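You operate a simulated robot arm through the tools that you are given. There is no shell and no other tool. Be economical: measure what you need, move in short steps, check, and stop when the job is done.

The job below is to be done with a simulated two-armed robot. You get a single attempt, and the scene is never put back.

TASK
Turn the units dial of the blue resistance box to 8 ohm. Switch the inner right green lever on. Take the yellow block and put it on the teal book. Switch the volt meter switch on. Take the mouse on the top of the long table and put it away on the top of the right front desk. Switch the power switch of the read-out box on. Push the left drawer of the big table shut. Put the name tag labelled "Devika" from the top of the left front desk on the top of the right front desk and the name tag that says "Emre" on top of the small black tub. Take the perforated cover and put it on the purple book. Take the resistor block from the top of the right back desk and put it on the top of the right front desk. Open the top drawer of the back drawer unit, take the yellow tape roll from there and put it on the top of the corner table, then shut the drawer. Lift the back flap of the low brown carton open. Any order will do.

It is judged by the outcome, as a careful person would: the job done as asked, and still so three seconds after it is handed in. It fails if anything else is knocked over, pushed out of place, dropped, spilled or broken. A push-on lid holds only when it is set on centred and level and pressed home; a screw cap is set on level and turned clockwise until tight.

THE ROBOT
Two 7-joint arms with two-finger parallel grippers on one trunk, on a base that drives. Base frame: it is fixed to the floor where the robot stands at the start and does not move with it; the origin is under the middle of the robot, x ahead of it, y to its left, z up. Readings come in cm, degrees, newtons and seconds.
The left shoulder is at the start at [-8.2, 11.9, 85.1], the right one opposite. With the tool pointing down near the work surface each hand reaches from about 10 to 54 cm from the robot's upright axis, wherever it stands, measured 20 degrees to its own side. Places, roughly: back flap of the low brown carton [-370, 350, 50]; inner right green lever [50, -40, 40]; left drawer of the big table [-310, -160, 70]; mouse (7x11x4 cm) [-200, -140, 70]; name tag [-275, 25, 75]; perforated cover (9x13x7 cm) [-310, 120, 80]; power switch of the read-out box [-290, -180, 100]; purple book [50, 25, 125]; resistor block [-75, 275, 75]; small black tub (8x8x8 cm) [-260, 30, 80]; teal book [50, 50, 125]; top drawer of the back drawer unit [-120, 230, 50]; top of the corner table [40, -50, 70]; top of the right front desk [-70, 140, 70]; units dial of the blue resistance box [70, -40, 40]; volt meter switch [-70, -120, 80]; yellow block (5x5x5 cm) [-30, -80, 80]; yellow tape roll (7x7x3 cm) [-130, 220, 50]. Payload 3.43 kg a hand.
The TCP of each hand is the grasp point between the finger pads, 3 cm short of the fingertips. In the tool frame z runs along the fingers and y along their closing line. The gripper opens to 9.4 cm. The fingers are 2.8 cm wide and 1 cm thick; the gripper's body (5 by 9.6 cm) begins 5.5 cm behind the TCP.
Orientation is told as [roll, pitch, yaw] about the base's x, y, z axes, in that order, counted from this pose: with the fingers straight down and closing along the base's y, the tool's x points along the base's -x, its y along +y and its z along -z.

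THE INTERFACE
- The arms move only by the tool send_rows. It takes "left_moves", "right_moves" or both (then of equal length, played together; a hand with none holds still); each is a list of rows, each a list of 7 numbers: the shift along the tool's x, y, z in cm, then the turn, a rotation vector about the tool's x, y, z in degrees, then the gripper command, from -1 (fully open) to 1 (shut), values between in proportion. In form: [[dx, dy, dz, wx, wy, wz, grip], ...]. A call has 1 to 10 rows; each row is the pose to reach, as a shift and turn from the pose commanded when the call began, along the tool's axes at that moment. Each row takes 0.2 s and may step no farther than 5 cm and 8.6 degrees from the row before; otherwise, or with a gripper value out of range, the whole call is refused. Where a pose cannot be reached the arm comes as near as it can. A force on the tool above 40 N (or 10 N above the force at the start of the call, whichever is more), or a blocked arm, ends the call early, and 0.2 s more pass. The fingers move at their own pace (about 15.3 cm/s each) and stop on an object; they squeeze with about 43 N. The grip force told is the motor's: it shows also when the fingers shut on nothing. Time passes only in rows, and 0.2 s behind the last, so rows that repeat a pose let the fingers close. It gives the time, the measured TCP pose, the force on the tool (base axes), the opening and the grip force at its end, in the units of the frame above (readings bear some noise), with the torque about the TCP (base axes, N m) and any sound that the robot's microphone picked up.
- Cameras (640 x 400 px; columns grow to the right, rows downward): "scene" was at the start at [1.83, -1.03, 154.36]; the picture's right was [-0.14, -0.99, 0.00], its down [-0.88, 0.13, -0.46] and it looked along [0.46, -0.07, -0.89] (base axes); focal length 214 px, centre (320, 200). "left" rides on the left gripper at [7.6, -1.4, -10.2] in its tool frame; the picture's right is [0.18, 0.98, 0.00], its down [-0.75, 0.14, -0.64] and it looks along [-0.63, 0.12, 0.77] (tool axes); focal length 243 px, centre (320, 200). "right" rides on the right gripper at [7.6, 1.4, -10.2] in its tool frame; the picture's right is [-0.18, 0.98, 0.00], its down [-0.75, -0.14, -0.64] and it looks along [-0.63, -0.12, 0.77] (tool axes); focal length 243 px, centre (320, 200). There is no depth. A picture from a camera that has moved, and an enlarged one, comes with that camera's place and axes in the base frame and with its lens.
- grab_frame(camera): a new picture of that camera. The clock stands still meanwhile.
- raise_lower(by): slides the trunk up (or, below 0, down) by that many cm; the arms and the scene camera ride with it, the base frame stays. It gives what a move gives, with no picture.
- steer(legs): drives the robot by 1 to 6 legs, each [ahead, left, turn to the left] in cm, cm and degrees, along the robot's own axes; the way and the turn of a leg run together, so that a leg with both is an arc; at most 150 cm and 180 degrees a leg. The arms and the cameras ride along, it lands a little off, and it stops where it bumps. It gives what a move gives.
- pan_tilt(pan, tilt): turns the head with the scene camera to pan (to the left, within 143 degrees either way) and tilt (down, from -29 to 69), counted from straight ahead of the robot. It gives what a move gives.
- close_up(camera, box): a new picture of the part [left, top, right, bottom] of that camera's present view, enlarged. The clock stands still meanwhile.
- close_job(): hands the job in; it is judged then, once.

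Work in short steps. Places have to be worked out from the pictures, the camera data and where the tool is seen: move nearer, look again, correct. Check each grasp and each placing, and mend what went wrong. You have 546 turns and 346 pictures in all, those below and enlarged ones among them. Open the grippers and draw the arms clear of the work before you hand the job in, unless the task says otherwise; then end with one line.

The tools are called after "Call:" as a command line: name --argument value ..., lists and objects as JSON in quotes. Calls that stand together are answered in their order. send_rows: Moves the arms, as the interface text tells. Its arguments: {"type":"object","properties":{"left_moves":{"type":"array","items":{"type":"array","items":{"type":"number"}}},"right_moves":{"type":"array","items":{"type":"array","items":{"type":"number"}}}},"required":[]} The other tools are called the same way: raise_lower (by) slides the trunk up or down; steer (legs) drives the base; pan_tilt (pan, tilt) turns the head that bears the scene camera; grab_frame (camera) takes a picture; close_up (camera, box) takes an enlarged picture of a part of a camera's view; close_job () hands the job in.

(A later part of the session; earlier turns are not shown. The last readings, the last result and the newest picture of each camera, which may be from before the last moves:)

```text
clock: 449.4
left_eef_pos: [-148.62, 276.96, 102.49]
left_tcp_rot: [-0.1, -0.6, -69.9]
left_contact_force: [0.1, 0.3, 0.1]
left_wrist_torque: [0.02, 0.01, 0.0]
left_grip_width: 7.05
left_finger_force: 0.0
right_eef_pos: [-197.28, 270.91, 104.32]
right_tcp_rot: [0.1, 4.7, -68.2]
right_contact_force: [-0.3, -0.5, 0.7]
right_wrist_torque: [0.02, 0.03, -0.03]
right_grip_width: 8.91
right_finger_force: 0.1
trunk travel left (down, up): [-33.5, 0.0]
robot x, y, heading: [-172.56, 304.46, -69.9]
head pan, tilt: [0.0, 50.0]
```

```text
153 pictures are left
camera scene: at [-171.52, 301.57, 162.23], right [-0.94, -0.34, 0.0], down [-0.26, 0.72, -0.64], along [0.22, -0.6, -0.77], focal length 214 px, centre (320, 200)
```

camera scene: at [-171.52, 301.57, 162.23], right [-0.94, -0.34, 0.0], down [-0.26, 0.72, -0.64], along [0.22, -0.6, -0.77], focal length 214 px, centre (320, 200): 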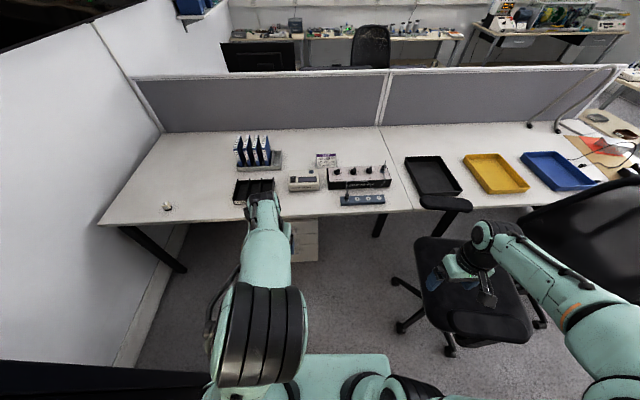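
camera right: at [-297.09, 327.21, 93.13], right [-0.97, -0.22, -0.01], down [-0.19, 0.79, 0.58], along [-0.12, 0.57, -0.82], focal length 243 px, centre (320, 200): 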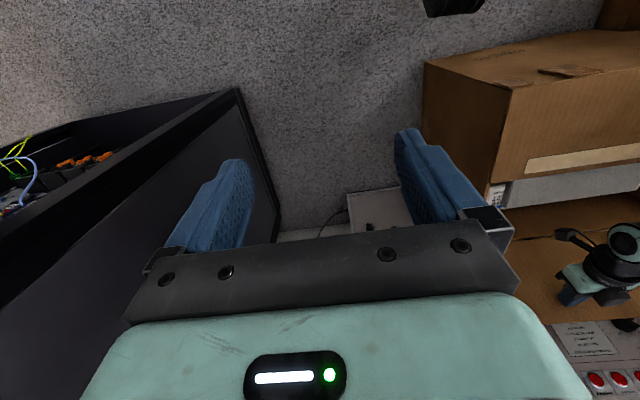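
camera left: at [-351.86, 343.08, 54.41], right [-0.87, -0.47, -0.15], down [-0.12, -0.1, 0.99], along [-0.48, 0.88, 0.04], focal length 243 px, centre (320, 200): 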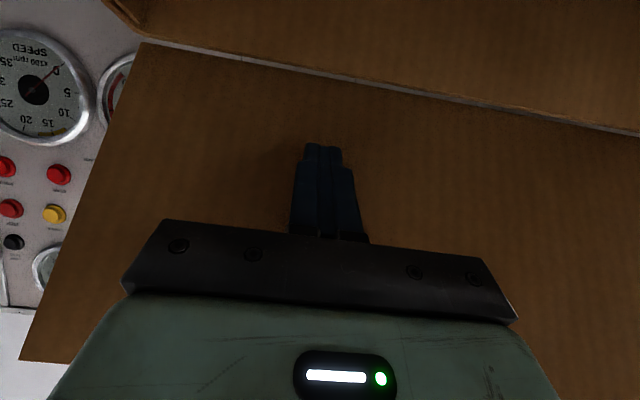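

Call:
close_up --camera "scene" --box '[140, 130, 400, 280]'

```text
2.46 times, centred on (270, 205) of scene
camera zoom: at [-171.52, 301.57, 162.23], right [-0.94, -0.34, 0.0], down [-0.26, 0.72, -0.64], along [0.22, -0.6, -0.77], focal length 528 px, centre (443, 188)
```

zoom: 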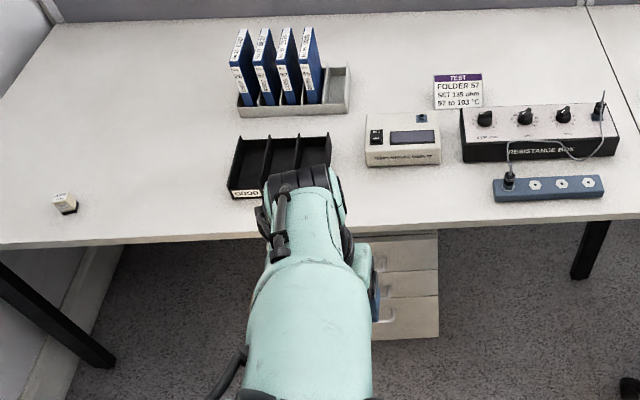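

Resistor block ≈(-72,264). The drawer unit is under the desk ahead. Lower the trunk and point the left hand forward to view it.

Call:
send_rows --left_moves '[[2, 0, 1, 0, -8.5, 0, 0], [4, 0, 2, 0, -17, 0, 0], [5, 0, 4, 0, -25.5, 0, 0], [6, 0, 6, 0, -34, 0, 0], [6, 0, 9, 0, -42.5, 0, 0], [6, 0, 12, 0, -51, 0, 0], [6, 0, 15, 0, -59.5, 0, 0], [5, 0, 18, 0, -68, 0, 0], [4, 0, 21, 0, -76.5, 0, 0]]'

Call:
raise_lower --by -24

Call:
grab_frame --camera "left"

```text
clock: 451.4
left_eef_pos: [-149.72, 278.61, 82.14]
left_tcp_rot: [-6.5, -79.8, -63.1]
left_contact_force: [-0.5, -0.3, 0.3]
left_wrist_torque: [0.03, 0.0, 0.01]
left_grip_width: 4.72
left_finger_force: 0.1
left hand out of reach, approached as far as the arm can: row 4, 5, 6, 7, 8, 9
right_eef_pos: [-197.31, 270.84, 104.27]
right_tcp_rot: [0.1, 4.7, -68.2]
right_contact_force: [0.3, -0.6, -0.4]
right_wrist_torque: [0.01, 0.01, 0.05]
right_grip_width: 8.92
right_finger_force: 0.0
trunk travel left (down, up): [-33.5, 0.0]
robot x, y, heading: [-172.62, 304.53, -69.8]
head pan, tilt: [0.0, 50.0]
```

```text
clock: 453.9
left_eef_pos: [-149.98, 280.05, 57.25]
left_tcp_rot: [-1.1, -77.2, -68.9]
left_contact_force: [0.0, 0.3, -0.3]
left_wrist_torque: [-0.03, 0.02, 0.0]
left_grip_width: 4.7
left_finger_force: 0.1
right_eef_pos: [-197.35, 270.83, 80.27]
right_tcp_rot: [0.0, 4.6, -68.1]
right_contact_force: [-0.2, -0.1, -0.7]
right_wrist_torque: [-0.02, -0.01, -0.01]
right_grip_width: 8.95
right_finger_force: 0.0
trunk travel left (down, up): [-9.5, 24.0]
robot x, y, heading: [-172.43, 304.66, -69.9]
head pan, tilt: [0.0, 50.0]
```

```text
151 pictures are left
camera left: at [-155.34, 290.64, 52.03], right [0.91, 0.38, -0.18], down [-0.02, 0.48, 0.88], along [0.42, -0.79, 0.44], focal length 243 px, centre (320, 200)
```

left: 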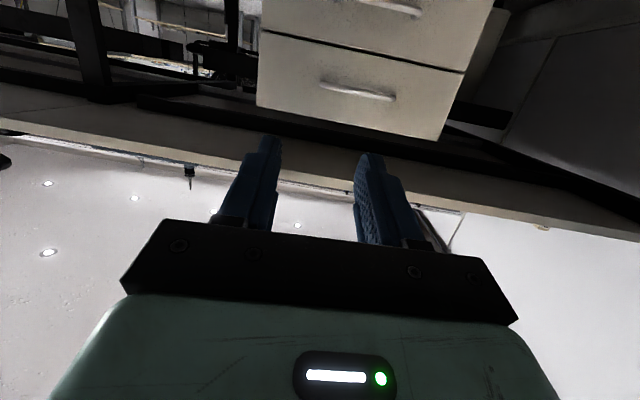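

Call:
close_up --camera "scene" --box '[220, 180, 360, 320]'

Call:
close_up --camera "left" --box '[240, 0, 500, 160]'

```text
2.86 times, centred on (290, 250) of scene
camera zoom: at [-170.7, 299.39, 137.56], right [-0.94, -0.34, 0.0], down [-0.26, 0.72, -0.64], along [0.22, -0.6, -0.77], focal length 613 px, centre (406, 57)
```

zoom: 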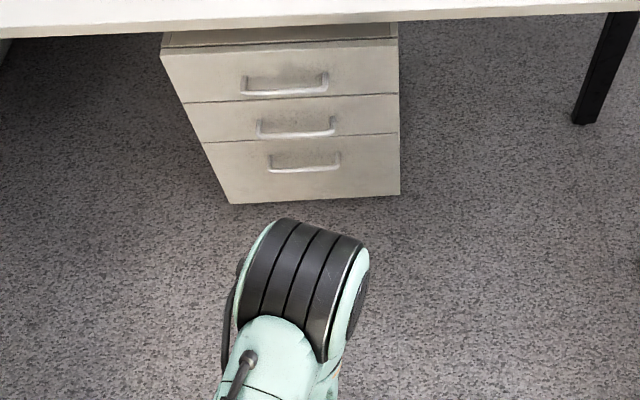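

```text
2.46 times, centred on (370, 80) of left
camera zoom: at [-155.34, 290.64, 52.03], right [0.91, 0.38, -0.18], down [-0.02, 0.48, 0.88], along [0.42, -0.79, 0.44], focal length 597 px, centre (197, 495)
```

zoom: 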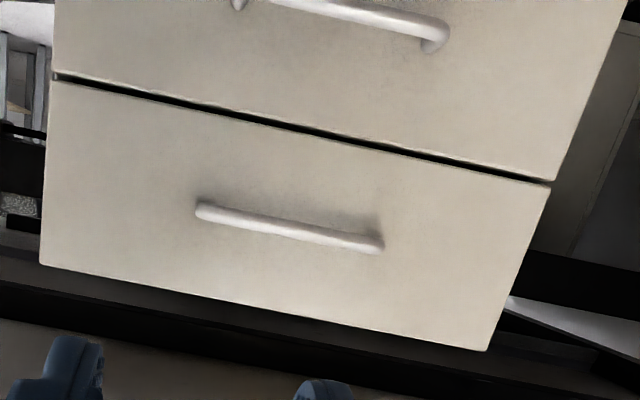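

Handle centre ≈(-129.4,247.6,52.9). Move nearer (and slightly left), then roll the hand 90° so it can pinch the bar.

Call:
steer --legs '[[0, 6, 2], [12, 0, 0]]'

Call:
send_rows --left_moves '[[0, 0, 0, 0, -6, 0, 0], [0, 0, 0, 0, -12, 0, -0.3]]'

Call:
send_rows --left_moves '[[0, 0, 0, 0, 0, 8.5, -0.3], [0, 0, 0, 0, 0, 17, -0.3], [0, 0, 0, 0, 0, 25.5, -0.3], [0, 0, 0, 0, 0, 34, -0.3], [0, 0, 0, 0, 0, 42.5, -0.3], [0, 0, 0, 0, 0, 51, -0.3], [0, 0, 0, 0, 0, 59.5, -0.3], [0, 0, 0, 0, 0, 68, -0.3], [0, 0, 0, 0, 0, 76.5, -0.3], [0, 0, 0, 0, 0, 85, -0.3]]'

Call:
grab_frame --camera "left"

```text
clock: 456.0
left_eef_pos: [-138.78, 271.93, 57.15]
left_tcp_rot: [-1.1, -77.1, -67.1]
left_contact_force: [0.7, -0.7, 1.2]
left_wrist_torque: [-0.02, 0.0, -0.01]
left_grip_width: 4.7
left_finger_force: 0.0
right_eef_pos: [-185.87, 260.92, 80.1]
right_tcp_rot: [0.1, 4.9, -66.1]
right_contact_force: [0.5, 0.6, -0.5]
right_wrist_torque: [0.0, 0.01, 0.0]
right_grip_width: 8.96
right_finger_force: 0.1
trunk travel left (down, up): [-9.5, 24.0]
robot x, y, heading: [-162.18, 295.3, -67.9]
head pan, tilt: [0.0, 50.0]
```

```text
clock: 456.6
left_eef_pos: [-138.79, 271.92, 57.19]
left_tcp_rot: [-16.5, -89.3, -51.3]
left_contact_force: [0.8, -0.7, 1.1]
left_wrist_torque: [0.0, 0.01, 0.0]
left_grip_width: 6.11
left_finger_force: 0.1
right_eef_pos: [-185.86, 260.94, 80.33]
right_tcp_rot: [0.0, 4.8, -66.1]
right_contact_force: [-0.9, 0.1, -0.4]
right_wrist_torque: [-0.02, 0.03, 0.03]
right_grip_width: 8.92
right_finger_force: 0.1
trunk travel left (down, up): [-9.5, 24.0]
robot x, y, heading: [-162.09, 295.57, -67.9]
head pan, tilt: [0.0, 50.0]
```

```text
clock: 458.8
left_eef_pos: [-138.72, 272.13, 57.17]
left_tcp_rot: [89.3, -4.9, -157.8]
left_contact_force: [0.4, -0.2, 0.3]
left_wrist_torque: [-0.01, 0.01, 0.0]
left_grip_width: 6.12
left_finger_force: 0.1
right_eef_pos: [-185.75, 260.93, 80.29]
right_tcp_rot: [0.2, 4.6, -66.1]
right_contact_force: [0.1, 0.0, 0.2]
right_wrist_torque: [0.03, -0.04, 0.02]
right_grip_width: 8.92
right_finger_force: 0.0
trunk travel left (down, up): [-9.5, 24.0]
robot x, y, heading: [-162.41, 295.56, -67.8]
head pan, tilt: [0.0, 50.0]
```

```text
148 pictures are left
camera left: at [-135.66, 284.3, 55.2], right [0.26, 0.09, 0.96], down [-0.92, 0.31, 0.22], along [-0.28, -0.95, 0.16], focal length 243 px, centre (320, 200)
```

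left: 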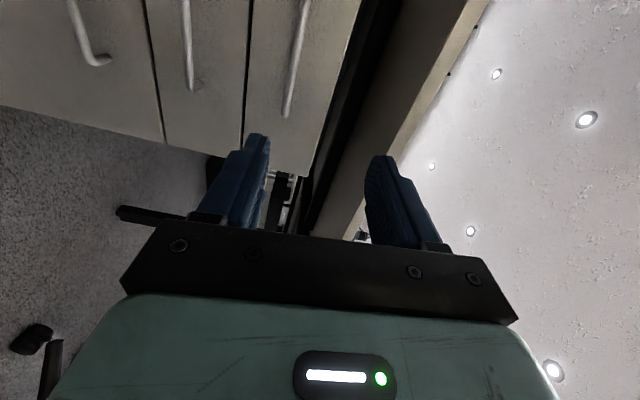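

Aligned with the handle. Lower 4.3 cm and move forward around the bar.

Call:
send_rows --left_moves '[[-0.3, -2.2, 4, 0, 0, 0, -0.2], [-0.6, -4.3, 8, 0, 0, 0, -0.2], [-0.6, -4.3, 12.5, 0, 0, 0, -0.2], [-0.6, -4.3, 17, 0, 0, 0, -0.2], [-0.6, -4.3, 20, 0, 0, 0, -0.2]]'

Call:
grab_frame --camera "left"

```text
clock: 460.0
left_eef_pos: [-132.08, 253.08, 52.47]
left_tcp_rot: [89.1, -5.1, -157.8]
left_contact_force: [-0.3, -0.8, 0.4]
left_wrist_torque: [0.0, -0.01, 0.0]
left_grip_width: 5.65
left_finger_force: 0.1
right_eef_pos: [-185.81, 260.98, 80.27]
right_tcp_rot: [0.1, 4.7, -66.1]
right_contact_force: [-0.1, -0.9, 0.7]
right_wrist_torque: [-0.04, 0.02, 0.0]
right_grip_width: 8.95
right_finger_force: 0.0
trunk travel left (down, up): [-9.5, 24.0]
robot x, y, heading: [-162.2, 295.32, -67.5]
head pan, tilt: [0.0, 50.0]
```

```text
147 pictures are left
camera left: at [-129.06, 265.45, 50.66], right [0.26, 0.09, 0.96], down [-0.92, 0.31, 0.22], along [-0.28, -0.95, 0.16], focal length 243 px, centre (320, 200)
```

left: 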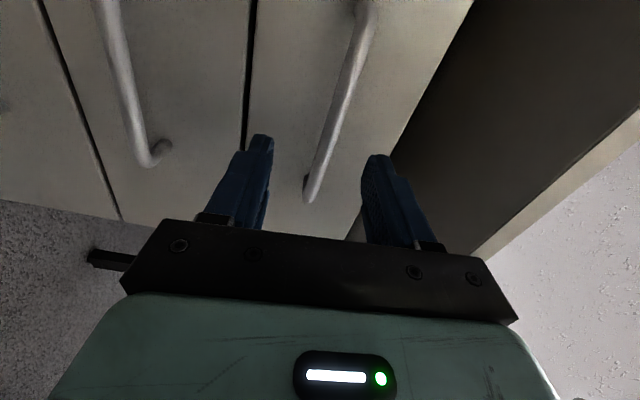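

Call:
send_rows --left_moves '[[0, 0.3, 2.5, 0, 0, 0, -0.2], [0, 0.3, 4.5, 0, 0, 0, -0.2], [0, 0.3, 5.2, 0, 0, 0, -0.2]]'

Call:
grab_frame --camera "left"

```text
clock: 460.8
left_eef_pos: [-130.13, 248.38, 52.8]
left_tcp_rot: [89.1, -5.2, -157.9]
left_contact_force: [0.3, -0.4, 1.1]
left_wrist_torque: [-0.03, 0.0, 0.01]
left_grip_width: 5.66
left_finger_force: 0.1
right_eef_pos: [-185.82, 260.99, 80.3]
right_tcp_rot: [0.1, 4.7, -66.1]
right_contact_force: [0.1, -0.3, 0.5]
right_wrist_torque: [0.03, 0.03, -0.01]
right_grip_width: 8.95
right_finger_force: 0.2
trunk travel left (down, up): [-9.5, 24.0]
robot x, y, heading: [-162.22, 295.47, -67.9]
head pan, tilt: [0.0, 50.0]
```

```text
146 pictures are left
camera left: at [-127.1, 260.6, 50.85], right [0.26, 0.09, 0.96], down [-0.92, 0.31, 0.22], along [-0.28, -0.95, 0.16], focal length 243 px, centre (320, 200)
```

left: 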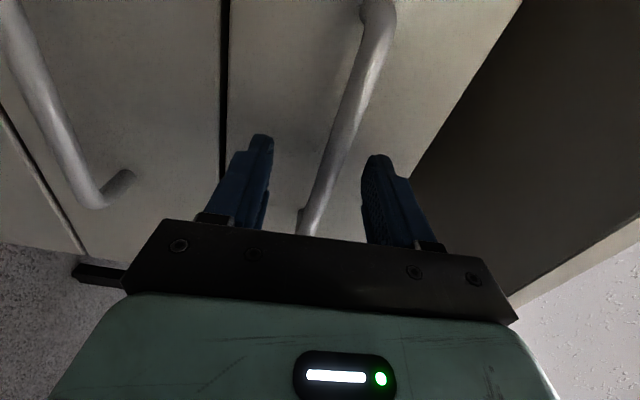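

Bar is between the fingers. Close on it and pull back.

Call:
send_rows --left_moves '[[0, 0, 0, 0, 0, 0, 1], [0, 0, 0, 0, 0, 0, 1], [0, 0, 0, 0, 0, 0, 1]]'

Call:
send_rows --left_moves '[[0, 0, -2, 0, 0, 0, 1], [0, 0, -5, 0, 0, 0, 1], [0, 0, -8, 0, 0, 0, 1], [0, 0, -11, 0, 0, 0, 1], [0, 0, -14, 0, 0, 0, 1], [0, 0, -17, 0, 0, 0, 1]]'

Call:
grab_frame --camera "scene"

```text
clock: 461.6
left_eef_pos: [-130.17, 248.29, 53.14]
left_tcp_rot: [89.6, -5.1, -157.9]
left_contact_force: [2.9, 0.2, 19.1]
left_wrist_torque: [0.42, -1.35, -0.05]
left_grip_width: 1.4
left_finger_force: 44.9
right_eef_pos: [-185.78, 261.05, 80.2]
right_tcp_rot: [0.1, 4.8, -66.1]
right_contact_force: [-0.3, 1.1, 0.9]
right_wrist_torque: [0.04, 0.0, 0.0]
right_grip_width: 8.92
right_finger_force: 0.0
trunk travel left (down, up): [-9.5, 24.0]
robot x, y, heading: [-162.07, 295.64, -67.7]
head pan, tilt: [0.0, 50.0]
```

```text
clock: 463.0
left_eef_pos: [-136.95, 263.83, 53.16]
left_tcp_rot: [89.4, -5.3, -158.4]
left_contact_force: [-22.9, -8.4, 23.7]
left_wrist_torque: [0.33, -1.41, 0.89]
left_grip_width: 1.41
left_finger_force: 45.3
right_eef_pos: [-185.93, 260.97, 80.28]
right_tcp_rot: [0.2, 4.7, -66.1]
right_contact_force: [0.2, 0.7, 0.0]
right_wrist_torque: [-0.01, -0.01, 0.01]
right_grip_width: 8.93
right_finger_force: 0.0
trunk travel left (down, up): [-9.5, 24.0]
robot x, y, heading: [-162.52, 295.66, -68.1]
head pan, tilt: [0.0, 50.0]
```

```text
145 pictures are left
camera scene: at [-160.47, 290.45, 137.56], right [-0.93, -0.38, 0.0], down [-0.29, 0.71, -0.64], along [0.24, -0.6, -0.77], focal length 214 px, centre (320, 200)
```

scene: 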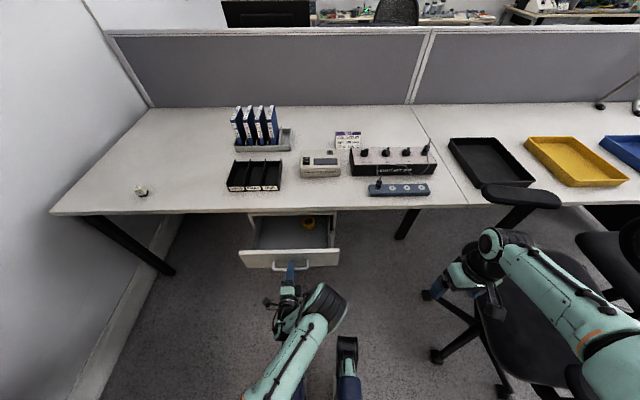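

Drawer opens; tape roll is at the back right. Pull a further 12 cm by backing the base.

Call:
steer --legs '[[-12, 0, 0]]'

Call:
grab_frame --camera "scene"

```text
clock: 464.2
left_eef_pos: [-141.58, 274.68, 53.16]
left_tcp_rot: [89.5, -5.3, -158.7]
left_contact_force: [-34.7, -17.2, 9.4]
left_wrist_torque: [0.48, -1.24, -0.12]
left_grip_width: 1.39
left_finger_force: 44.6
right_eef_pos: [-190.56, 271.84, 80.21]
right_tcp_rot: [0.2, 4.7, -66.1]
right_contact_force: [-0.3, 0.5, 0.3]
right_wrist_torque: [0.02, 0.01, -0.03]
right_grip_width: 8.91
right_finger_force: 0.0
trunk travel left (down, up): [-9.5, 24.0]
robot x, y, heading: [-166.2, 306.84, -67.7]
head pan, tilt: [0.0, 50.0]
```

```text
144 pictures are left
camera scene: at [-164.97, 301.34, 137.55], right [-0.93, -0.38, 0.0], down [-0.29, 0.71, -0.64], along [0.24, -0.59, -0.77], focal length 214 px, centre (320, 200)
```

scene: 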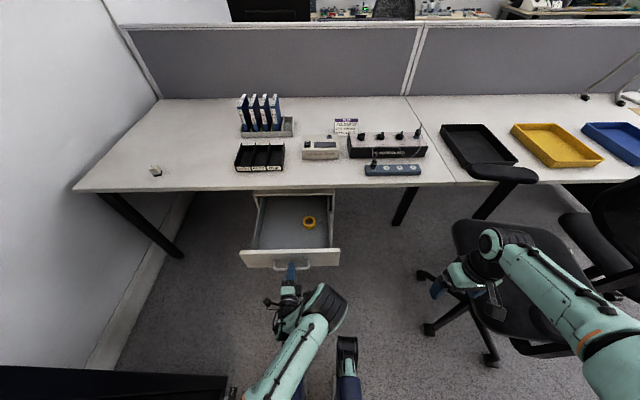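

Tape is just below the desk edge; open the drawer a little more (easing the side load).

Call:
send_rows --left_moves '[[-0.8, 0, -1, 0, 0, 0, 1], [-1, 0, -3.5, 0, 0, 0, 1], [-1, 0, -6, 0, 0, 0, 1]]'

Call:
grab_frame --camera "scene"

```text
clock: 465.0
left_eef_pos: [-144.02, 280.1, 53.16]
left_tcp_rot: [89.3, -5.0, -158.1]
left_contact_force: [33.9, 15.7, -2.3]
left_wrist_torque: [0.57, -1.19, -0.03]
left_grip_width: 1.4
left_finger_force: 45.3
right_eef_pos: [-190.15, 271.98, 80.22]
right_tcp_rot: [0.0, 4.8, -66.1]
right_contact_force: [-0.4, 0.4, 0.2]
right_wrist_torque: [-0.01, 0.0, 0.04]
right_grip_width: 8.94
right_finger_force: 0.1
trunk travel left (down, up): [-9.5, 24.0]
robot x, y, heading: [-166.77, 306.64, -67.4]
head pan, tilt: [0.0, 50.0]
```

```text
143 pictures are left
camera scene: at [-164.39, 301.48, 137.55], right [-0.93, -0.38, 0.0], down [-0.29, 0.71, -0.64], along [0.24, -0.6, -0.77], focal length 214 px, centre (320, 200)
```

scene: 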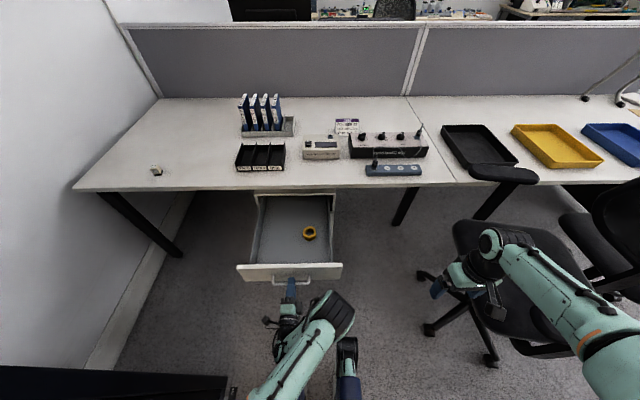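

Release the handle, back off, and unroll the wrist.

Call:
send_rows --left_moves '[[0, 0, 0, 0, 0, 0, 0], [0, 0, 0, 0, 0, 0, -0.3], [0, 0, -4, 0, 0, 0, -0.3], [0, 0, -8, 0, 0, 0, -0.3]]'

Call:
send_rows --left_moves '[[0, 3, 0, 0, 0, -8.5, -0.3], [0, 6, 0, 0, 0, -17, -0.5], [0, 9, 0, 0, 0, -25.5, -0.5], [0, 12, 0, 0, 0, -34, -0.5], [0, 15, 0, 0, 0, -42.5, -0.5], [0, 18, 0, 0, 0, -51, -0.8], [0, 20, 0, 0, 0, -59.5, -0.8], [0, 22, 0, 0, 0, -68, -0.8], [0, 23, 0, 0, 0, -76.5, -0.8], [0, 24, 0, 0, 0, -85, -0.8]]'

Call:
send_rows --left_moves '[[0, 0, 0, 0, 8.5, -5, -0.8], [0, 0, 0, 0, 17, -5, -0.8], [0, 0, 0, 0, 25.5, -5, -0.8], [0, 0, 0, 0, 34, -5, -0.8], [0, 0, 0, 0, 42.5, -5, -0.8], [0, 0, 0, 0, 50, -5, -0.8]]'

Call:
grab_frame --camera "left"

```text
clock: 466.0
left_eef_pos: [-147.46, 287.38, 53.49]
left_tcp_rot: [89.5, -5.5, -158.8]
left_contact_force: [-0.1, 0.3, 0.1]
left_wrist_torque: [-0.02, -0.03, -0.06]
left_grip_width: 6.09
left_finger_force: 0.1
right_eef_pos: [-190.24, 271.88, 80.4]
right_tcp_rot: [0.1, 4.7, -66.1]
right_contact_force: [0.0, 0.5, -0.2]
right_wrist_torque: [0.0, 0.02, 0.01]
right_grip_width: 8.91
right_finger_force: 0.1
trunk travel left (down, up): [-9.5, 24.0]
robot x, y, heading: [-166.41, 306.34, -67.6]
head pan, tilt: [0.0, 50.0]
```

```text
clock: 468.2
left_eef_pos: [-146.72, 278.26, 71.96]
left_tcp_rot: [-45.2, -89.3, -23.4]
left_contact_force: [-0.3, -0.8, 0.6]
left_wrist_torque: [-0.03, 0.01, -0.02]
left_grip_width: 8.45
left_finger_force: 0.0
left hand out of reach, approached as far as the arm can: row 3, 4, 5, 6, 7, 8, 9, 10
right_eef_pos: [-190.18, 271.96, 80.2]
right_tcp_rot: [0.2, 4.7, -66.0]
right_contact_force: [-0.1, -0.2, -0.9]
right_wrist_torque: [-0.01, 0.01, 0.01]
right_grip_width: 8.95
right_finger_force: 0.1
trunk travel left (down, up): [-9.5, 24.0]
robot x, y, heading: [-166.68, 306.93, -67.4]
head pan, tilt: [0.0, 50.0]
```

```text
refused: row 1 steps farther than a row can; nothing moved
```

```text
142 pictures are left
camera left: at [-151.85, 287.3, 64.48], right [0.91, 0.36, -0.19], down [-0.09, 0.65, 0.76], along [0.4, -0.68, 0.62], focal length 243 px, centre (320, 200)
```

left: 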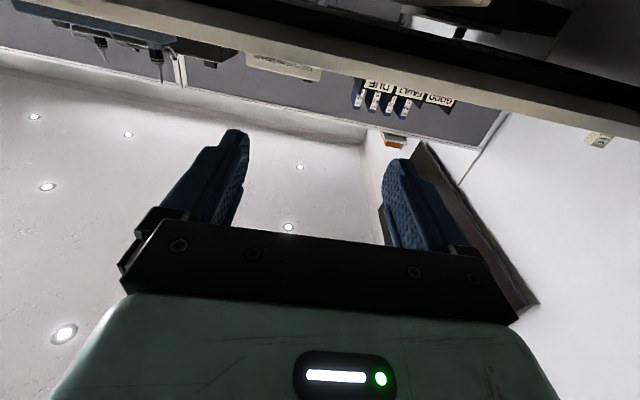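

Call:
send_rows --left_moves '[[0, 0, 0, 0, 8.5, 0, -0.8], [0, 0, 0, 0, 17, 0, -0.8], [0, 0, 0, 0, 25.5, 0, -0.8], [0, 0, 0, 0, 34, 0, -0.8], [0, 0, 0, 0, 42.5, 0, -0.8], [0, 0, 0, 0, 50, 0, -0.8]]'

Call:
grab_frame --camera "left"

```text
clock: 469.6
left_eef_pos: [-146.4, 277.9, 72.26]
left_tcp_rot: [-0.7, -39.4, -68.3]
left_contact_force: [-0.4, -0.2, -0.5]
left_wrist_torque: [0.01, 0.01, 0.01]
left_grip_width: 8.46
left_finger_force: 0.0
left hand out of reach, approached as far as the arm can: row 1, 2
right_eef_pos: [-190.19, 271.85, 80.24]
right_tcp_rot: [0.1, 4.7, -66.2]
right_contact_force: [-0.2, -0.3, -0.1]
right_wrist_torque: [-0.02, -0.02, 0.04]
right_grip_width: 8.93
right_finger_force: 0.1
trunk travel left (down, up): [-9.5, 24.0]
robot x, y, heading: [-166.82, 306.65, -68.0]
head pan, tilt: [0.0, 50.0]
```

```text
141 pictures are left
camera left: at [-152.15, 288.98, 75.35], right [0.86, 0.49, -0.13], down [0.2, -0.11, 0.97], along [0.46, -0.87, -0.19], focal length 243 px, centre (320, 200)
```

left: 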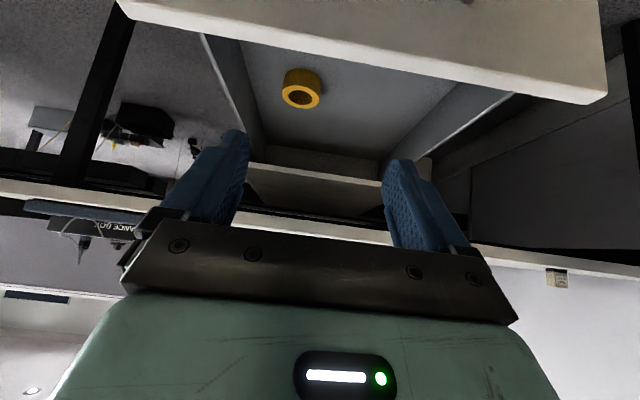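

Tape at ≈(-138.5,250,46.5). Move over it, then down inside the drawer.

Call:
send_rows --left_moves '[[-2.2, -0.5, 3.6, 0, -1, 0, -0.9], [-4.5, -1, 7.1, 0, -2, 0, -0.9], [-6.7, -1.6, 10.7, 0, -3, 0, -0.9], [-9, -2.1, 14.3, 0, -4, 0, -0.9], [-11.2, -2.6, 17.8, 0, -5, 0, -0.9], [-13.5, -3.1, 21.4, 0, -5, 0, -0.9]]'

Call:
grab_frame --camera "left"

Call:
close_up --camera "scene" --box '[220, 170, 360, 290]'

```text
clock: 471.0
left_eef_pos: [-140.69, 254.15, 64.2]
left_tcp_rot: [-0.6, -44.4, -68.5]
left_contact_force: [0.7, -0.5, 0.3]
left_wrist_torque: [0.03, 0.02, -0.01]
left_grip_width: 8.92
left_finger_force: 0.0
right_eef_pos: [-190.15, 271.9, 80.13]
right_tcp_rot: [0.1, 4.8, -66.1]
right_contact_force: [0.3, 0.1, -0.1]
right_wrist_torque: [0.01, 0.0, 0.02]
right_grip_width: 8.93
right_finger_force: 0.0
trunk travel left (down, up): [-9.5, 24.0]
robot x, y, heading: [-166.69, 307.02, -67.7]
head pan, tilt: [0.0, 50.0]
```

```text
140 pictures are left
camera left: at [-146.52, 265.35, 66.23], right [0.87, 0.48, -0.14], down [0.17, -0.03, 0.98], along [0.47, -0.88, -0.11], focal length 243 px, centre (320, 200)
```

left: 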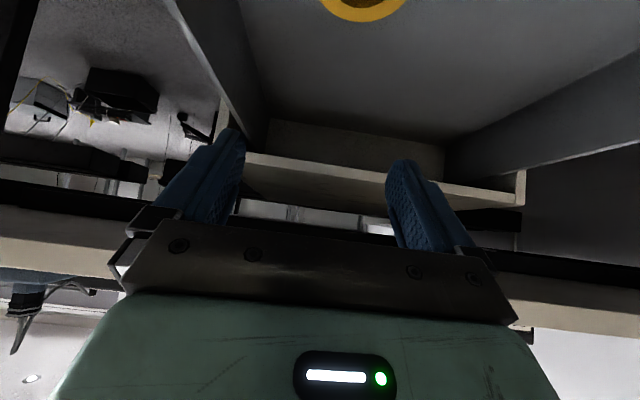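

```text
3.33 times, centred on (290, 230) of scene
camera zoom: at [-164.65, 301.31, 137.55], right [-0.93, -0.38, 0.0], down [-0.29, 0.71, -0.64], along [0.24, -0.59, -0.77], focal length 715 px, centre (420, 100)
```

zoom: 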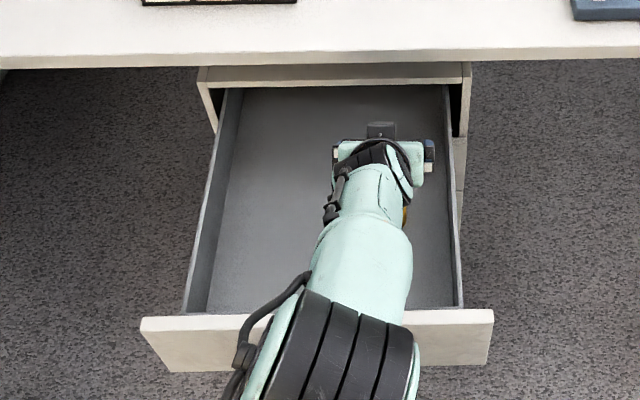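

Call:
send_rows --left_moves '[[2, 0.6, 3.5, 0, 0, 0, -0.95], [4, 1.2, 7, 0, 0, 0, -0.95], [5.6, 1.8, 9.7, 0, 0, 0, -0.95]]'

Call:
grab_frame --camera "left"

```text
clock: 471.8
left_eef_pos: [-138.09, 252.27, 53.53]
left_tcp_rot: [-0.7, -44.5, -68.3]
left_contact_force: [0.4, 0.3, 0.7]
left_wrist_torque: [0.01, -0.01, 0.0]
left_grip_width: 9.16
left_finger_force: 0.0
right_eef_pos: [-190.23, 271.91, 80.2]
right_tcp_rot: [0.1, 4.8, -66.2]
right_contact_force: [0.5, -0.1, 0.2]
right_wrist_torque: [-0.03, -0.01, 0.04]
right_grip_width: 8.95
right_finger_force: 0.0
trunk travel left (down, up): [-9.5, 24.0]
robot x, y, heading: [-166.5, 306.62, -67.7]
head pan, tilt: [0.0, 50.0]
```

```text
138 pictures are left
camera left: at [-143.74, 263.53, 55.47], right [0.87, 0.48, -0.14], down [0.17, -0.03, 0.98], along [0.47, -0.88, -0.11], focal length 243 px, centre (320, 200)
```

left: 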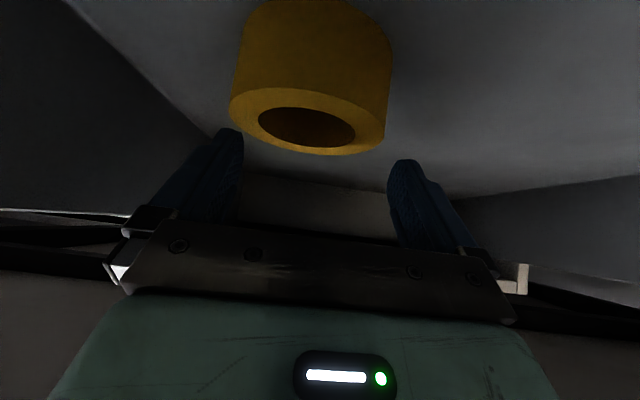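

Call:
send_rows --left_moves '[[-0.7, -0.5, -0.7, 0, 0, 0, -1], [0.5, -1, -1.5, 0, 0, 0, -1], [2.5, -1, -1.8, 0, 0, 0, -1]]'

Call:
grab_frame --camera "left"

```text
clock: 472.6
left_eef_pos: [-139.85, 254.93, 53.16]
left_tcp_rot: [-0.6, -44.5, -68.3]
left_contact_force: [-0.9, 0.1, 0.4]
left_wrist_torque: [0.0, 0.01, -0.01]
left_grip_width: 9.42
left_finger_force: 0.0
right_eef_pos: [-190.18, 271.92, 80.25]
right_tcp_rot: [0.0, 4.7, -66.2]
right_contact_force: [-0.7, -0.3, -0.2]
right_wrist_torque: [0.01, -0.03, 0.01]
right_grip_width: 8.95
right_finger_force: 0.2
trunk travel left (down, up): [-9.5, 24.0]
robot x, y, heading: [-166.97, 306.78, -67.7]
head pan, tilt: [0.0, 50.0]
```

```text
137 pictures are left
camera left: at [-145.75, 266.1, 55.17], right [0.87, 0.48, -0.14], down [0.17, -0.03, 0.98], along [0.47, -0.88, -0.11], focal length 243 px, centre (320, 200)
```

left: 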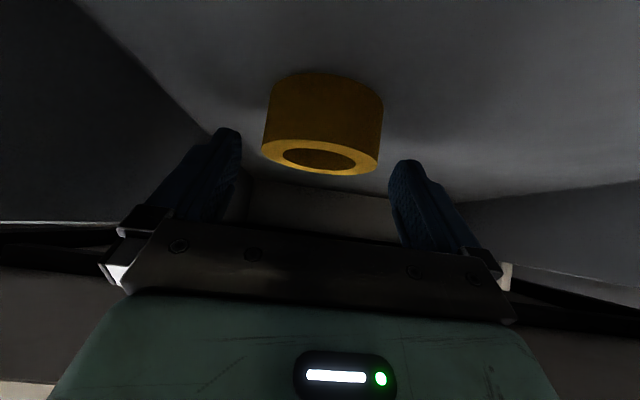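

Tape top is at ≈(-139.6,253.8,51). Settle down 1.5 cm and close.

Call:
send_rows --left_moves '[[0.8, -0.1, 0.3, 0, 0, 0, -1], [1.4, -0.2, 0.5, 0, 0, 0, -1], [1.4, -0.2, 0.5, 0, 0, 0, 0], [1.4, -0.2, 0.5, 0, 0, 0, 1], [1.4, -0.2, 0.5, 0, 0, 0, 1]]'

Call:
grab_frame --camera "left"

```text
clock: 473.8
left_eef_pos: [-140.44, 255.45, 51.81]
left_tcp_rot: [-0.5, -44.6, -68.4]
left_contact_force: [1.5, 1.0, 4.2]
left_wrist_torque: [0.05, -0.18, 0.04]
left_grip_width: 6.09
left_finger_force: 42.9
right_eef_pos: [-190.23, 272.02, 80.37]
right_tcp_rot: [0.1, 4.7, -66.1]
right_contact_force: [0.2, -0.3, 0.2]
right_wrist_torque: [0.0, -0.02, 0.01]
right_grip_width: 8.93
right_finger_force: 0.0
trunk travel left (down, up): [-9.5, 24.0]
robot x, y, heading: [-166.91, 306.64, -68.1]
head pan, tilt: [0.0, 50.0]
```

```text
136 pictures are left
camera left: at [-146.19, 266.58, 53.82], right [0.87, 0.48, -0.14], down [0.17, -0.03, 0.99], along [0.47, -0.88, -0.1], focal length 243 px, centre (320, 200)
```

left: 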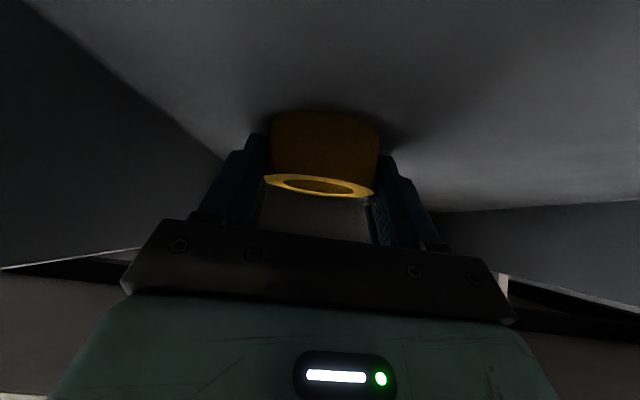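

Gripped. Lift it out of the drawer.

Call:
send_rows --left_moves '[[-1.2, 0, -1.6, 0, 0, 0, 1], [-3.5, 0, -5, 0, 0, 0, 1], [-6, 0, -8.8, 0, 0, 0, 1], [-8, 0, -12.8, 0, 0, 0, 1], [-9, 0, -17, 0, 0, 0, 1]]'

Call:
grab_frame --camera "left"

```text
clock: 475.0
left_eef_pos: [-142.31, 260.61, 70.08]
left_tcp_rot: [-0.6, -44.4, -68.3]
left_contact_force: [0.6, -0.4, -0.4]
left_wrist_torque: [-0.02, -0.01, 0.04]
left_grip_width: 6.04
left_finger_force: 43.3
right_eef_pos: [-190.4, 271.96, 80.36]
right_tcp_rot: [0.2, 4.8, -66.1]
right_contact_force: [0.1, -0.4, 0.2]
right_wrist_torque: [0.0, -0.01, -0.01]
right_grip_width: 8.96
right_finger_force: 0.0
trunk travel left (down, up): [-9.5, 24.0]
robot x, y, heading: [-166.43, 306.57, -67.8]
head pan, tilt: [0.0, 50.0]
```

```text
135 pictures are left
camera left: at [-148.17, 271.76, 72.16], right [0.87, 0.48, -0.14], down [0.17, -0.03, 0.98], along [0.47, -0.88, -0.11], focal length 243 px, centre (320, 200)
```

left: 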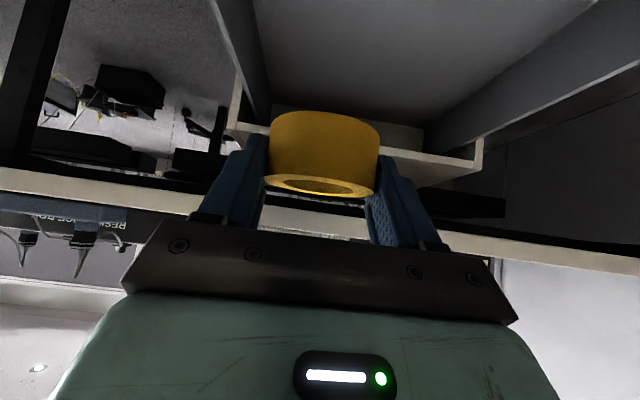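

Tape held. Raise/withdraw the left hand, shift the base left 20 so the right hand can push the drawer shut.

Call:
send_rows --left_moves '[[-0.4, 2, -3.3, 0, 0, 0, 1], [-0.9, 4, -6.6, 0, 0, 0, 1], [-1.3, 6, -9.9, 0, 0, 0, 1], [-1.7, 8, -13.2, 0, 0, 0, 1], [-2.2, 10, -16.5, 0, 0, 0, 1], [-2.6, 12, -19.8, 0, 0, 0, 1]]'

Call:
steer --legs '[[0, 20, 0]]'

Call:
send_rows --right_moves '[[2, 2, 4, 0, -8, 0, 1], [3, 4, 8, 0, -16, 0, 1], [3, 6, 12, 0, -24, 0, 1], [3, 8.5, 16, 0, -32, 0, 1], [3, 11, 20, 0, -40, 0, 1], [3, 14, 23, 0, -45, 0, 1], [3, 17.5, 25, 0, -50, 0, 1]]'

Call:
grab_frame --camera "scene"

Call:
grab_frame --camera "right"

```text
clock: 476.4
left_eef_pos: [-135.22, 276.28, 86.28]
left_tcp_rot: [-0.7, -44.4, -68.5]
left_contact_force: [0.1, 0.6, -0.2]
left_wrist_torque: [0.02, 0.01, -0.02]
left_grip_width: 6.02
left_finger_force: 43.0
right_eef_pos: [-190.34, 271.98, 80.21]
right_tcp_rot: [0.1, 4.7, -66.1]
right_contact_force: [0.5, 0.2, -0.1]
right_wrist_torque: [0.0, 0.03, -0.01]
right_grip_width: 8.92
right_finger_force: 0.1
trunk travel left (down, up): [-9.5, 24.0]
robot x, y, heading: [-166.79, 306.49, -67.9]
head pan, tilt: [0.0, 50.0]
```

```text
clock: 477.9
left_eef_pos: [-127.17, 279.56, 86.12]
left_tcp_rot: [-0.7, -44.4, -68.3]
left_contact_force: [0.1, -0.3, -0.7]
left_wrist_torque: [-0.01, -0.03, 0.01]
left_grip_width: 6.06
left_finger_force: 43.1
right_eef_pos: [-182.31, 275.17, 80.28]
right_tcp_rot: [0.2, 4.8, -66.0]
right_contact_force: [-0.2, -0.9, -0.3]
right_wrist_torque: [-0.01, -0.04, 0.04]
right_grip_width: 8.93
right_finger_force: 0.1
trunk travel left (down, up): [-9.5, 24.0]
robot x, y, heading: [-158.84, 309.85, -68.1]
head pan, tilt: [0.0, 50.0]
stopped in leg 1: the robot was blocked; the commanded pose is now the measured one
```

```text
clock: 479.6
left_eef_pos: [-127.01, 279.36, 86.18]
left_tcp_rot: [-0.8, -44.4, -68.1]
left_contact_force: [-0.1, -0.5, -0.8]
left_wrist_torque: [0.02, 0.05, 0.04]
left_grip_width: 6.05
left_finger_force: 43.0
right_eef_pos: [-166.48, 281.26, 48.97]
right_tcp_rot: [0.1, -45.2, -65.9]
right_contact_force: [-0.4, -0.2, -0.5]
right_wrist_torque: [0.02, 0.01, -0.04]
right_grip_width: 0.01
right_finger_force: 33.4
right hand out of reach, approached as far as the arm can: row 3, 4, 5, 6, 7
trunk travel left (down, up): [-9.5, 24.0]
robot x, y, heading: [-158.72, 309.84, -68.0]
head pan, tilt: [0.0, 50.0]
```

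```text
134 pictures are left
camera scene: at [-156.65, 304.58, 137.55], right [-0.93, -0.38, 0.0], down [-0.29, 0.71, -0.64], along [0.24, -0.59, -0.77], focal length 214 px, centre (320, 200)
```

scene: 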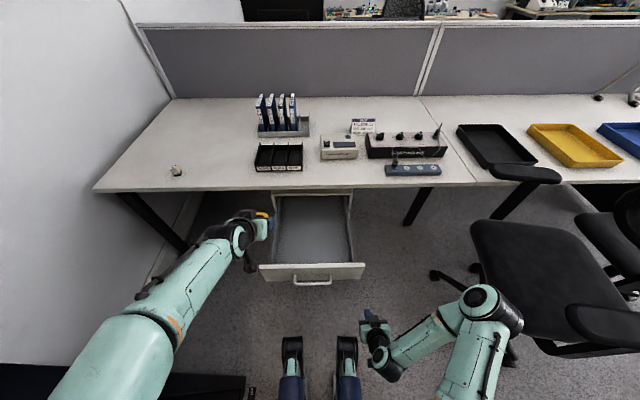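

```text
133 pictures are left
camera right: at [-170.31, 293.45, 50.8], right [0.95, 0.28, 0.13], down [-0.1, -0.12, 0.99], along [0.3, -0.95, -0.09], focal length 243 px, centre (320, 200)
```

right: 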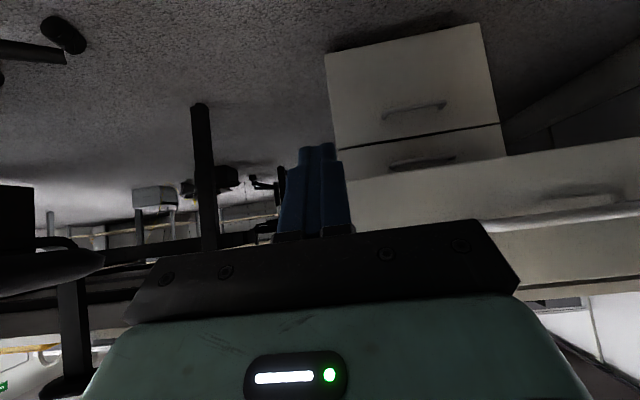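

Robot is against the cabinet at left, fine. Put the right fingertips against the panel's right part and push with arm first.

Call:
send_rows --left_moves '[[-2.5, 0, -2.5, 0, 0, 0, 1], [-5, 0, -5, 0, 0, 0, 1], [-7.5, 0, -7.5, 0, 0, 0, 1], [-7.5, 0, -7.5, 0, 0, 0, 1]]' --right_moves '[[-1, 3, -1, 0, 0, 0, 1], [-2, 6, -2, 0, 0, 0, 1], [-2.8, 9, -2.8, 0, 0, 0, 1], [-2.8, 11.5, -2.8, 0, 0, 0, 1]]'

Call:
grab_frame --camera "right"

```text
clock: 480.6
left_eef_pos: [-126.69, 279.33, 96.69]
left_tcp_rot: [-0.8, -44.4, -68.1]
left_contact_force: [0.6, -0.1, -0.7]
left_wrist_torque: [0.01, -0.01, 0.03]
left_grip_width: 6.04
left_finger_force: 42.6
right_eef_pos: [-155.51, 285.59, 52.35]
right_tcp_rot: [0.2, -45.3, -66.0]
right_contact_force: [0.1, -0.8, 1.0]
right_wrist_torque: [0.02, -0.02, -0.01]
right_grip_width: 0.0
right_finger_force: 33.0
right hand out of reach, approached as far as the arm can: row 1, 2, 3, 4
trunk travel left (down, up): [-9.5, 24.0]
robot x, y, heading: [-158.95, 310.13, -68.0]
head pan, tilt: [0.0, 50.0]
```

```text
132 pictures are left
camera right: at [-159.49, 297.82, 54.22], right [0.95, 0.28, 0.13], down [-0.1, -0.13, 0.99], along [0.29, -0.95, -0.09], focal length 243 px, centre (320, 200)
```

right: 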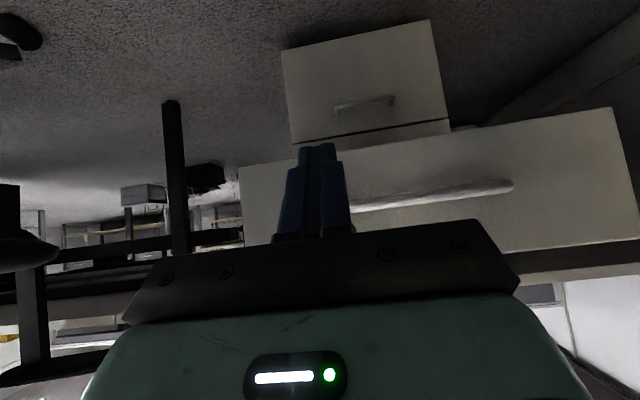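

Call:
send_rows --right_moves '[[-3, 0, 3, 0, 0, 0, 1], [-6, 0, 6, 0, 0, 0, 1], [-9, 0, 9, 0, 0, 0, 1], [-12, 0, 12, 0, 0, 0, 1], [-15, 0, 15, 0, 0, 0, 1], [-18, 0, 18, 0, 0, 0, 1], [-21, 0, 21, 0, 0, 0, 1]]'

Call:
grab_frame --camera "scene"

```text
clock: 482.1
left_eef_pos: [-126.62, 279.2, 96.66]
left_tcp_rot: [-0.7, -44.4, -68.2]
left_contact_force: [-1.3, -0.3, -0.1]
left_wrist_torque: [0.02, -0.01, -0.01]
left_grip_width: 6.02
left_finger_force: 43.4
right_eef_pos: [-143.8, 258.16, 52.51]
right_tcp_rot: [0.1, -45.5, -66.4]
right_contact_force: [-17.5, -8.2, 1.4]
right_wrist_torque: [0.02, -0.09, -0.23]
right_grip_width: 0.0
right_finger_force: 32.4
trunk travel left (down, up): [-9.5, 24.0]
robot x, y, heading: [-158.65, 310.09, -67.7]
head pan, tilt: [0.0, 50.0]
```

```text
131 pictures are left
camera scene: at [-156.79, 304.52, 137.55], right [-0.93, -0.38, 0.0], down [-0.29, 0.71, -0.64], along [0.24, -0.59, -0.77], focal length 214 px, centre (320, 200)
```

scene: 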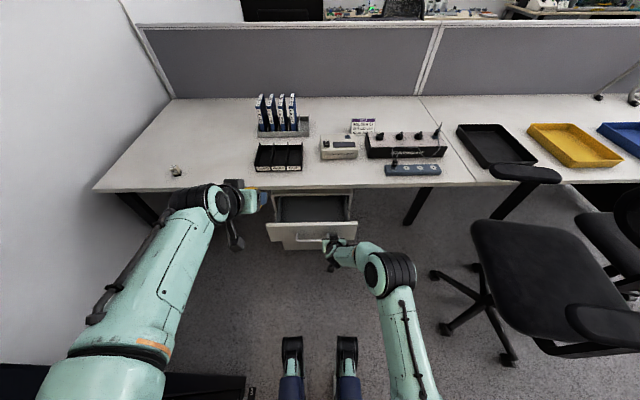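

Call:
send_rows --right_moves '[[-3, -0.3, 3, 0, 0, 0, 1], [-6, -0.3, 6, 0, 0, 0, 1], [-9, -0.3, 9, 0, 0, 0, 1], [-11, -0.3, 11, 0, 0, 0, 1]]'

Call:
grab_frame --camera "right"

```text
clock: 483.1
left_eef_pos: [-126.74, 279.29, 96.59]
left_tcp_rot: [-0.6, -44.4, -68.2]
left_contact_force: [0.1, -1.2, -1.0]
left_wrist_torque: [0.0, -0.04, 0.01]
left_grip_width: 6.02
left_finger_force: 43.1
right_eef_pos: [-138.76, 246.89, 52.46]
right_tcp_rot: [0.0, -45.0, -66.2]
right_contact_force: [-14.2, -4.6, -7.4]
right_wrist_torque: [0.04, 0.02, -0.1]
right_grip_width: 0.0
right_finger_force: 33.2
right hand out of reach, approached as far as the arm can: row 4
trunk travel left (down, up): [-9.5, 24.0]
robot x, y, heading: [-158.62, 309.98, -67.9]
head pan, tilt: [0.0, 50.0]
```

```text
130 pictures are left
camera right: at [-142.6, 259.04, 54.31], right [0.95, 0.28, 0.13], down [-0.1, -0.13, 0.99], along [0.29, -0.95, -0.1], focal length 243 px, centre (320, 200)
```

right: 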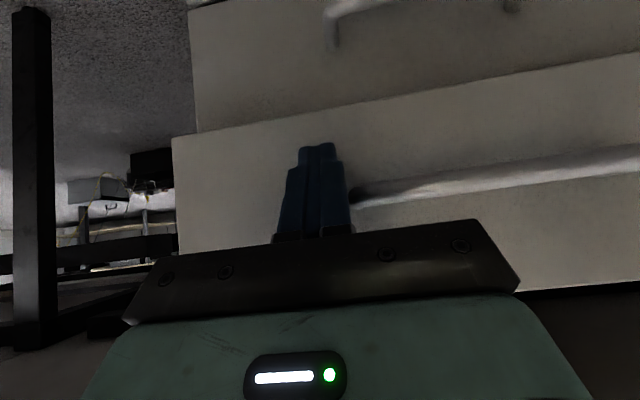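

About 3 cm left; push by driving the base ahead slowly.

Call:
steer --legs '[[4, 0, 0]]'

Call:
send_rows --right_moves '[[-0.7, 0, 0.7, 0, 0, 0, 1], [-1.4, 0, 1.4, 0, 0, 0, 1]]'

Call:
grab_frame --camera "right"

```text
clock: 484.1
left_eef_pos: [-125.39, 275.98, 96.48]
left_tcp_rot: [-0.7, -44.4, -68.0]
left_contact_force: [-0.9, -0.1, -0.8]
left_wrist_torque: [0.03, 0.0, -0.05]
left_grip_width: 6.03
left_finger_force: 42.5
right_eef_pos: [-137.3, 243.67, 52.79]
right_tcp_rot: [0.1, -44.3, -66.1]
right_contact_force: [0.4, -0.6, -1.0]
right_wrist_torque: [0.03, -0.01, 0.0]
right_grip_width: 0.0
right_finger_force: 32.7
trunk travel left (down, up): [-9.5, 24.0]
robot x, y, heading: [-157.62, 306.94, -68.2]
head pan, tilt: [0.0, 50.0]
stopped in leg 1: the force on the tool passed its limit at 642 N (the readings are from after the stop); the commanded pose is now the measured one
```

```text
clock: 484.7
left_eef_pos: [-125.36, 275.98, 96.48]
left_tcp_rot: [-0.8, -44.4, -68.1]
left_contact_force: [0.0, -0.4, -0.5]
left_wrist_torque: [0.05, 0.0, -0.03]
left_grip_width: 6.04
left_finger_force: 42.8
right_eef_pos: [-137.3, 243.66, 52.75]
right_tcp_rot: [0.1, -44.4, -66.2]
right_contact_force: [-1.1, 0.0, -0.2]
right_wrist_torque: [0.0, -0.01, -0.01]
right_grip_width: 0.0
right_finger_force: 33.4
right hand out of reach, approached as far as the arm can: row 1, 2
trunk travel left (down, up): [-9.5, 24.0]
robot x, y, heading: [-157.18, 306.53, -67.5]
head pan, tilt: [0.0, 50.0]
```

```text
129 pictures are left
camera right: at [-141.21, 255.81, 54.81], right [0.95, 0.28, 0.13], down [-0.09, -0.14, 0.99], along [0.29, -0.95, -0.11], focal length 243 px, centre (320, 200)
```

right: 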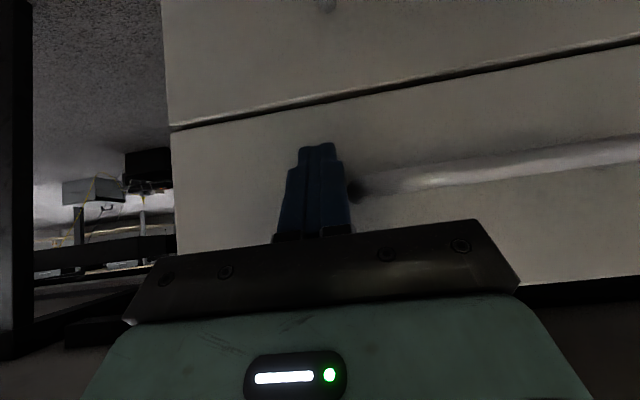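

Drawer hit its stop and is flush. Retract the right hand, raise the trunk, and move toward the resistor block.

Call:
send_rows --right_moves '[[3, 0, -3, 0, 0, 0, 1], [6, 0, -6, 0, 0, 0, 1], [9, 0, -9, 0, 0, 0, 1], [12, 0, -12, 0, 0, 0, 1], [14, -2, -14, 0, 7, 0, 0], [14, -4, -17, 0, 14, 0, 0], [14, -6, -20, 0, 21, 0, 0]]'

Call:
close_up --camera "scene" --box '[230, 140, 400, 270]'

Call:
raise_lower --by 24

```text
clock: 486.3
left_eef_pos: [-125.34, 275.99, 96.54]
left_tcp_rot: [-0.9, -44.4, -68.1]
left_contact_force: [0.1, -0.6, 0.3]
left_wrist_torque: [0.01, 0.02, 0.0]
left_grip_width: 6.05
left_finger_force: 43.2
right_eef_pos: [-152.76, 263.37, 57.33]
right_tcp_rot: [0.1, -23.3, -66.1]
right_contact_force: [0.0, -0.1, -0.1]
right_wrist_torque: [0.01, -0.02, -0.02]
right_grip_width: 4.72
right_finger_force: 0.0
trunk travel left (down, up): [-9.5, 24.0]
robot x, y, heading: [-157.04, 306.64, -67.9]
head pan, tilt: [0.0, 50.0]
```

```text
3.08 times, centred on (315, 205) of scene
camera zoom: at [-155.36, 301.35, 137.55], right [-0.93, -0.38, 0.0], down [-0.29, 0.71, -0.64], along [0.24, -0.6, -0.77], focal length 660 px, centre (335, 185)
```

zoom: 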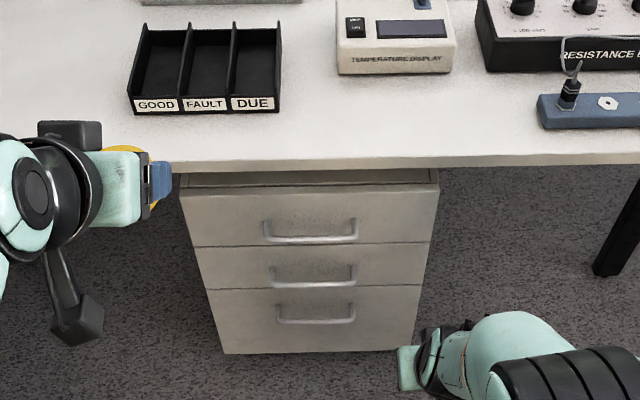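

```text
clock: 488.8
left_eef_pos: [-125.24, 276.1, 120.53]
left_tcp_rot: [-0.9, -44.3, -68.0]
left_contact_force: [-0.8, -0.4, -1.6]
left_wrist_torque: [-0.02, 0.01, -0.02]
left_grip_width: 6.05
left_finger_force: 42.7
right_eef_pos: [-152.62, 263.16, 81.27]
right_tcp_rot: [0.1, -23.4, -66.1]
right_contact_force: [0.1, 0.6, 1.3]
right_wrist_torque: [0.02, 0.02, 0.03]
right_grip_width: 4.71
right_finger_force: 0.1
trunk travel left (down, up): [-33.5, 0.0]
robot x, y, heading: [-157.55, 306.23, -67.8]
head pan, tilt: [0.0, 50.0]
```

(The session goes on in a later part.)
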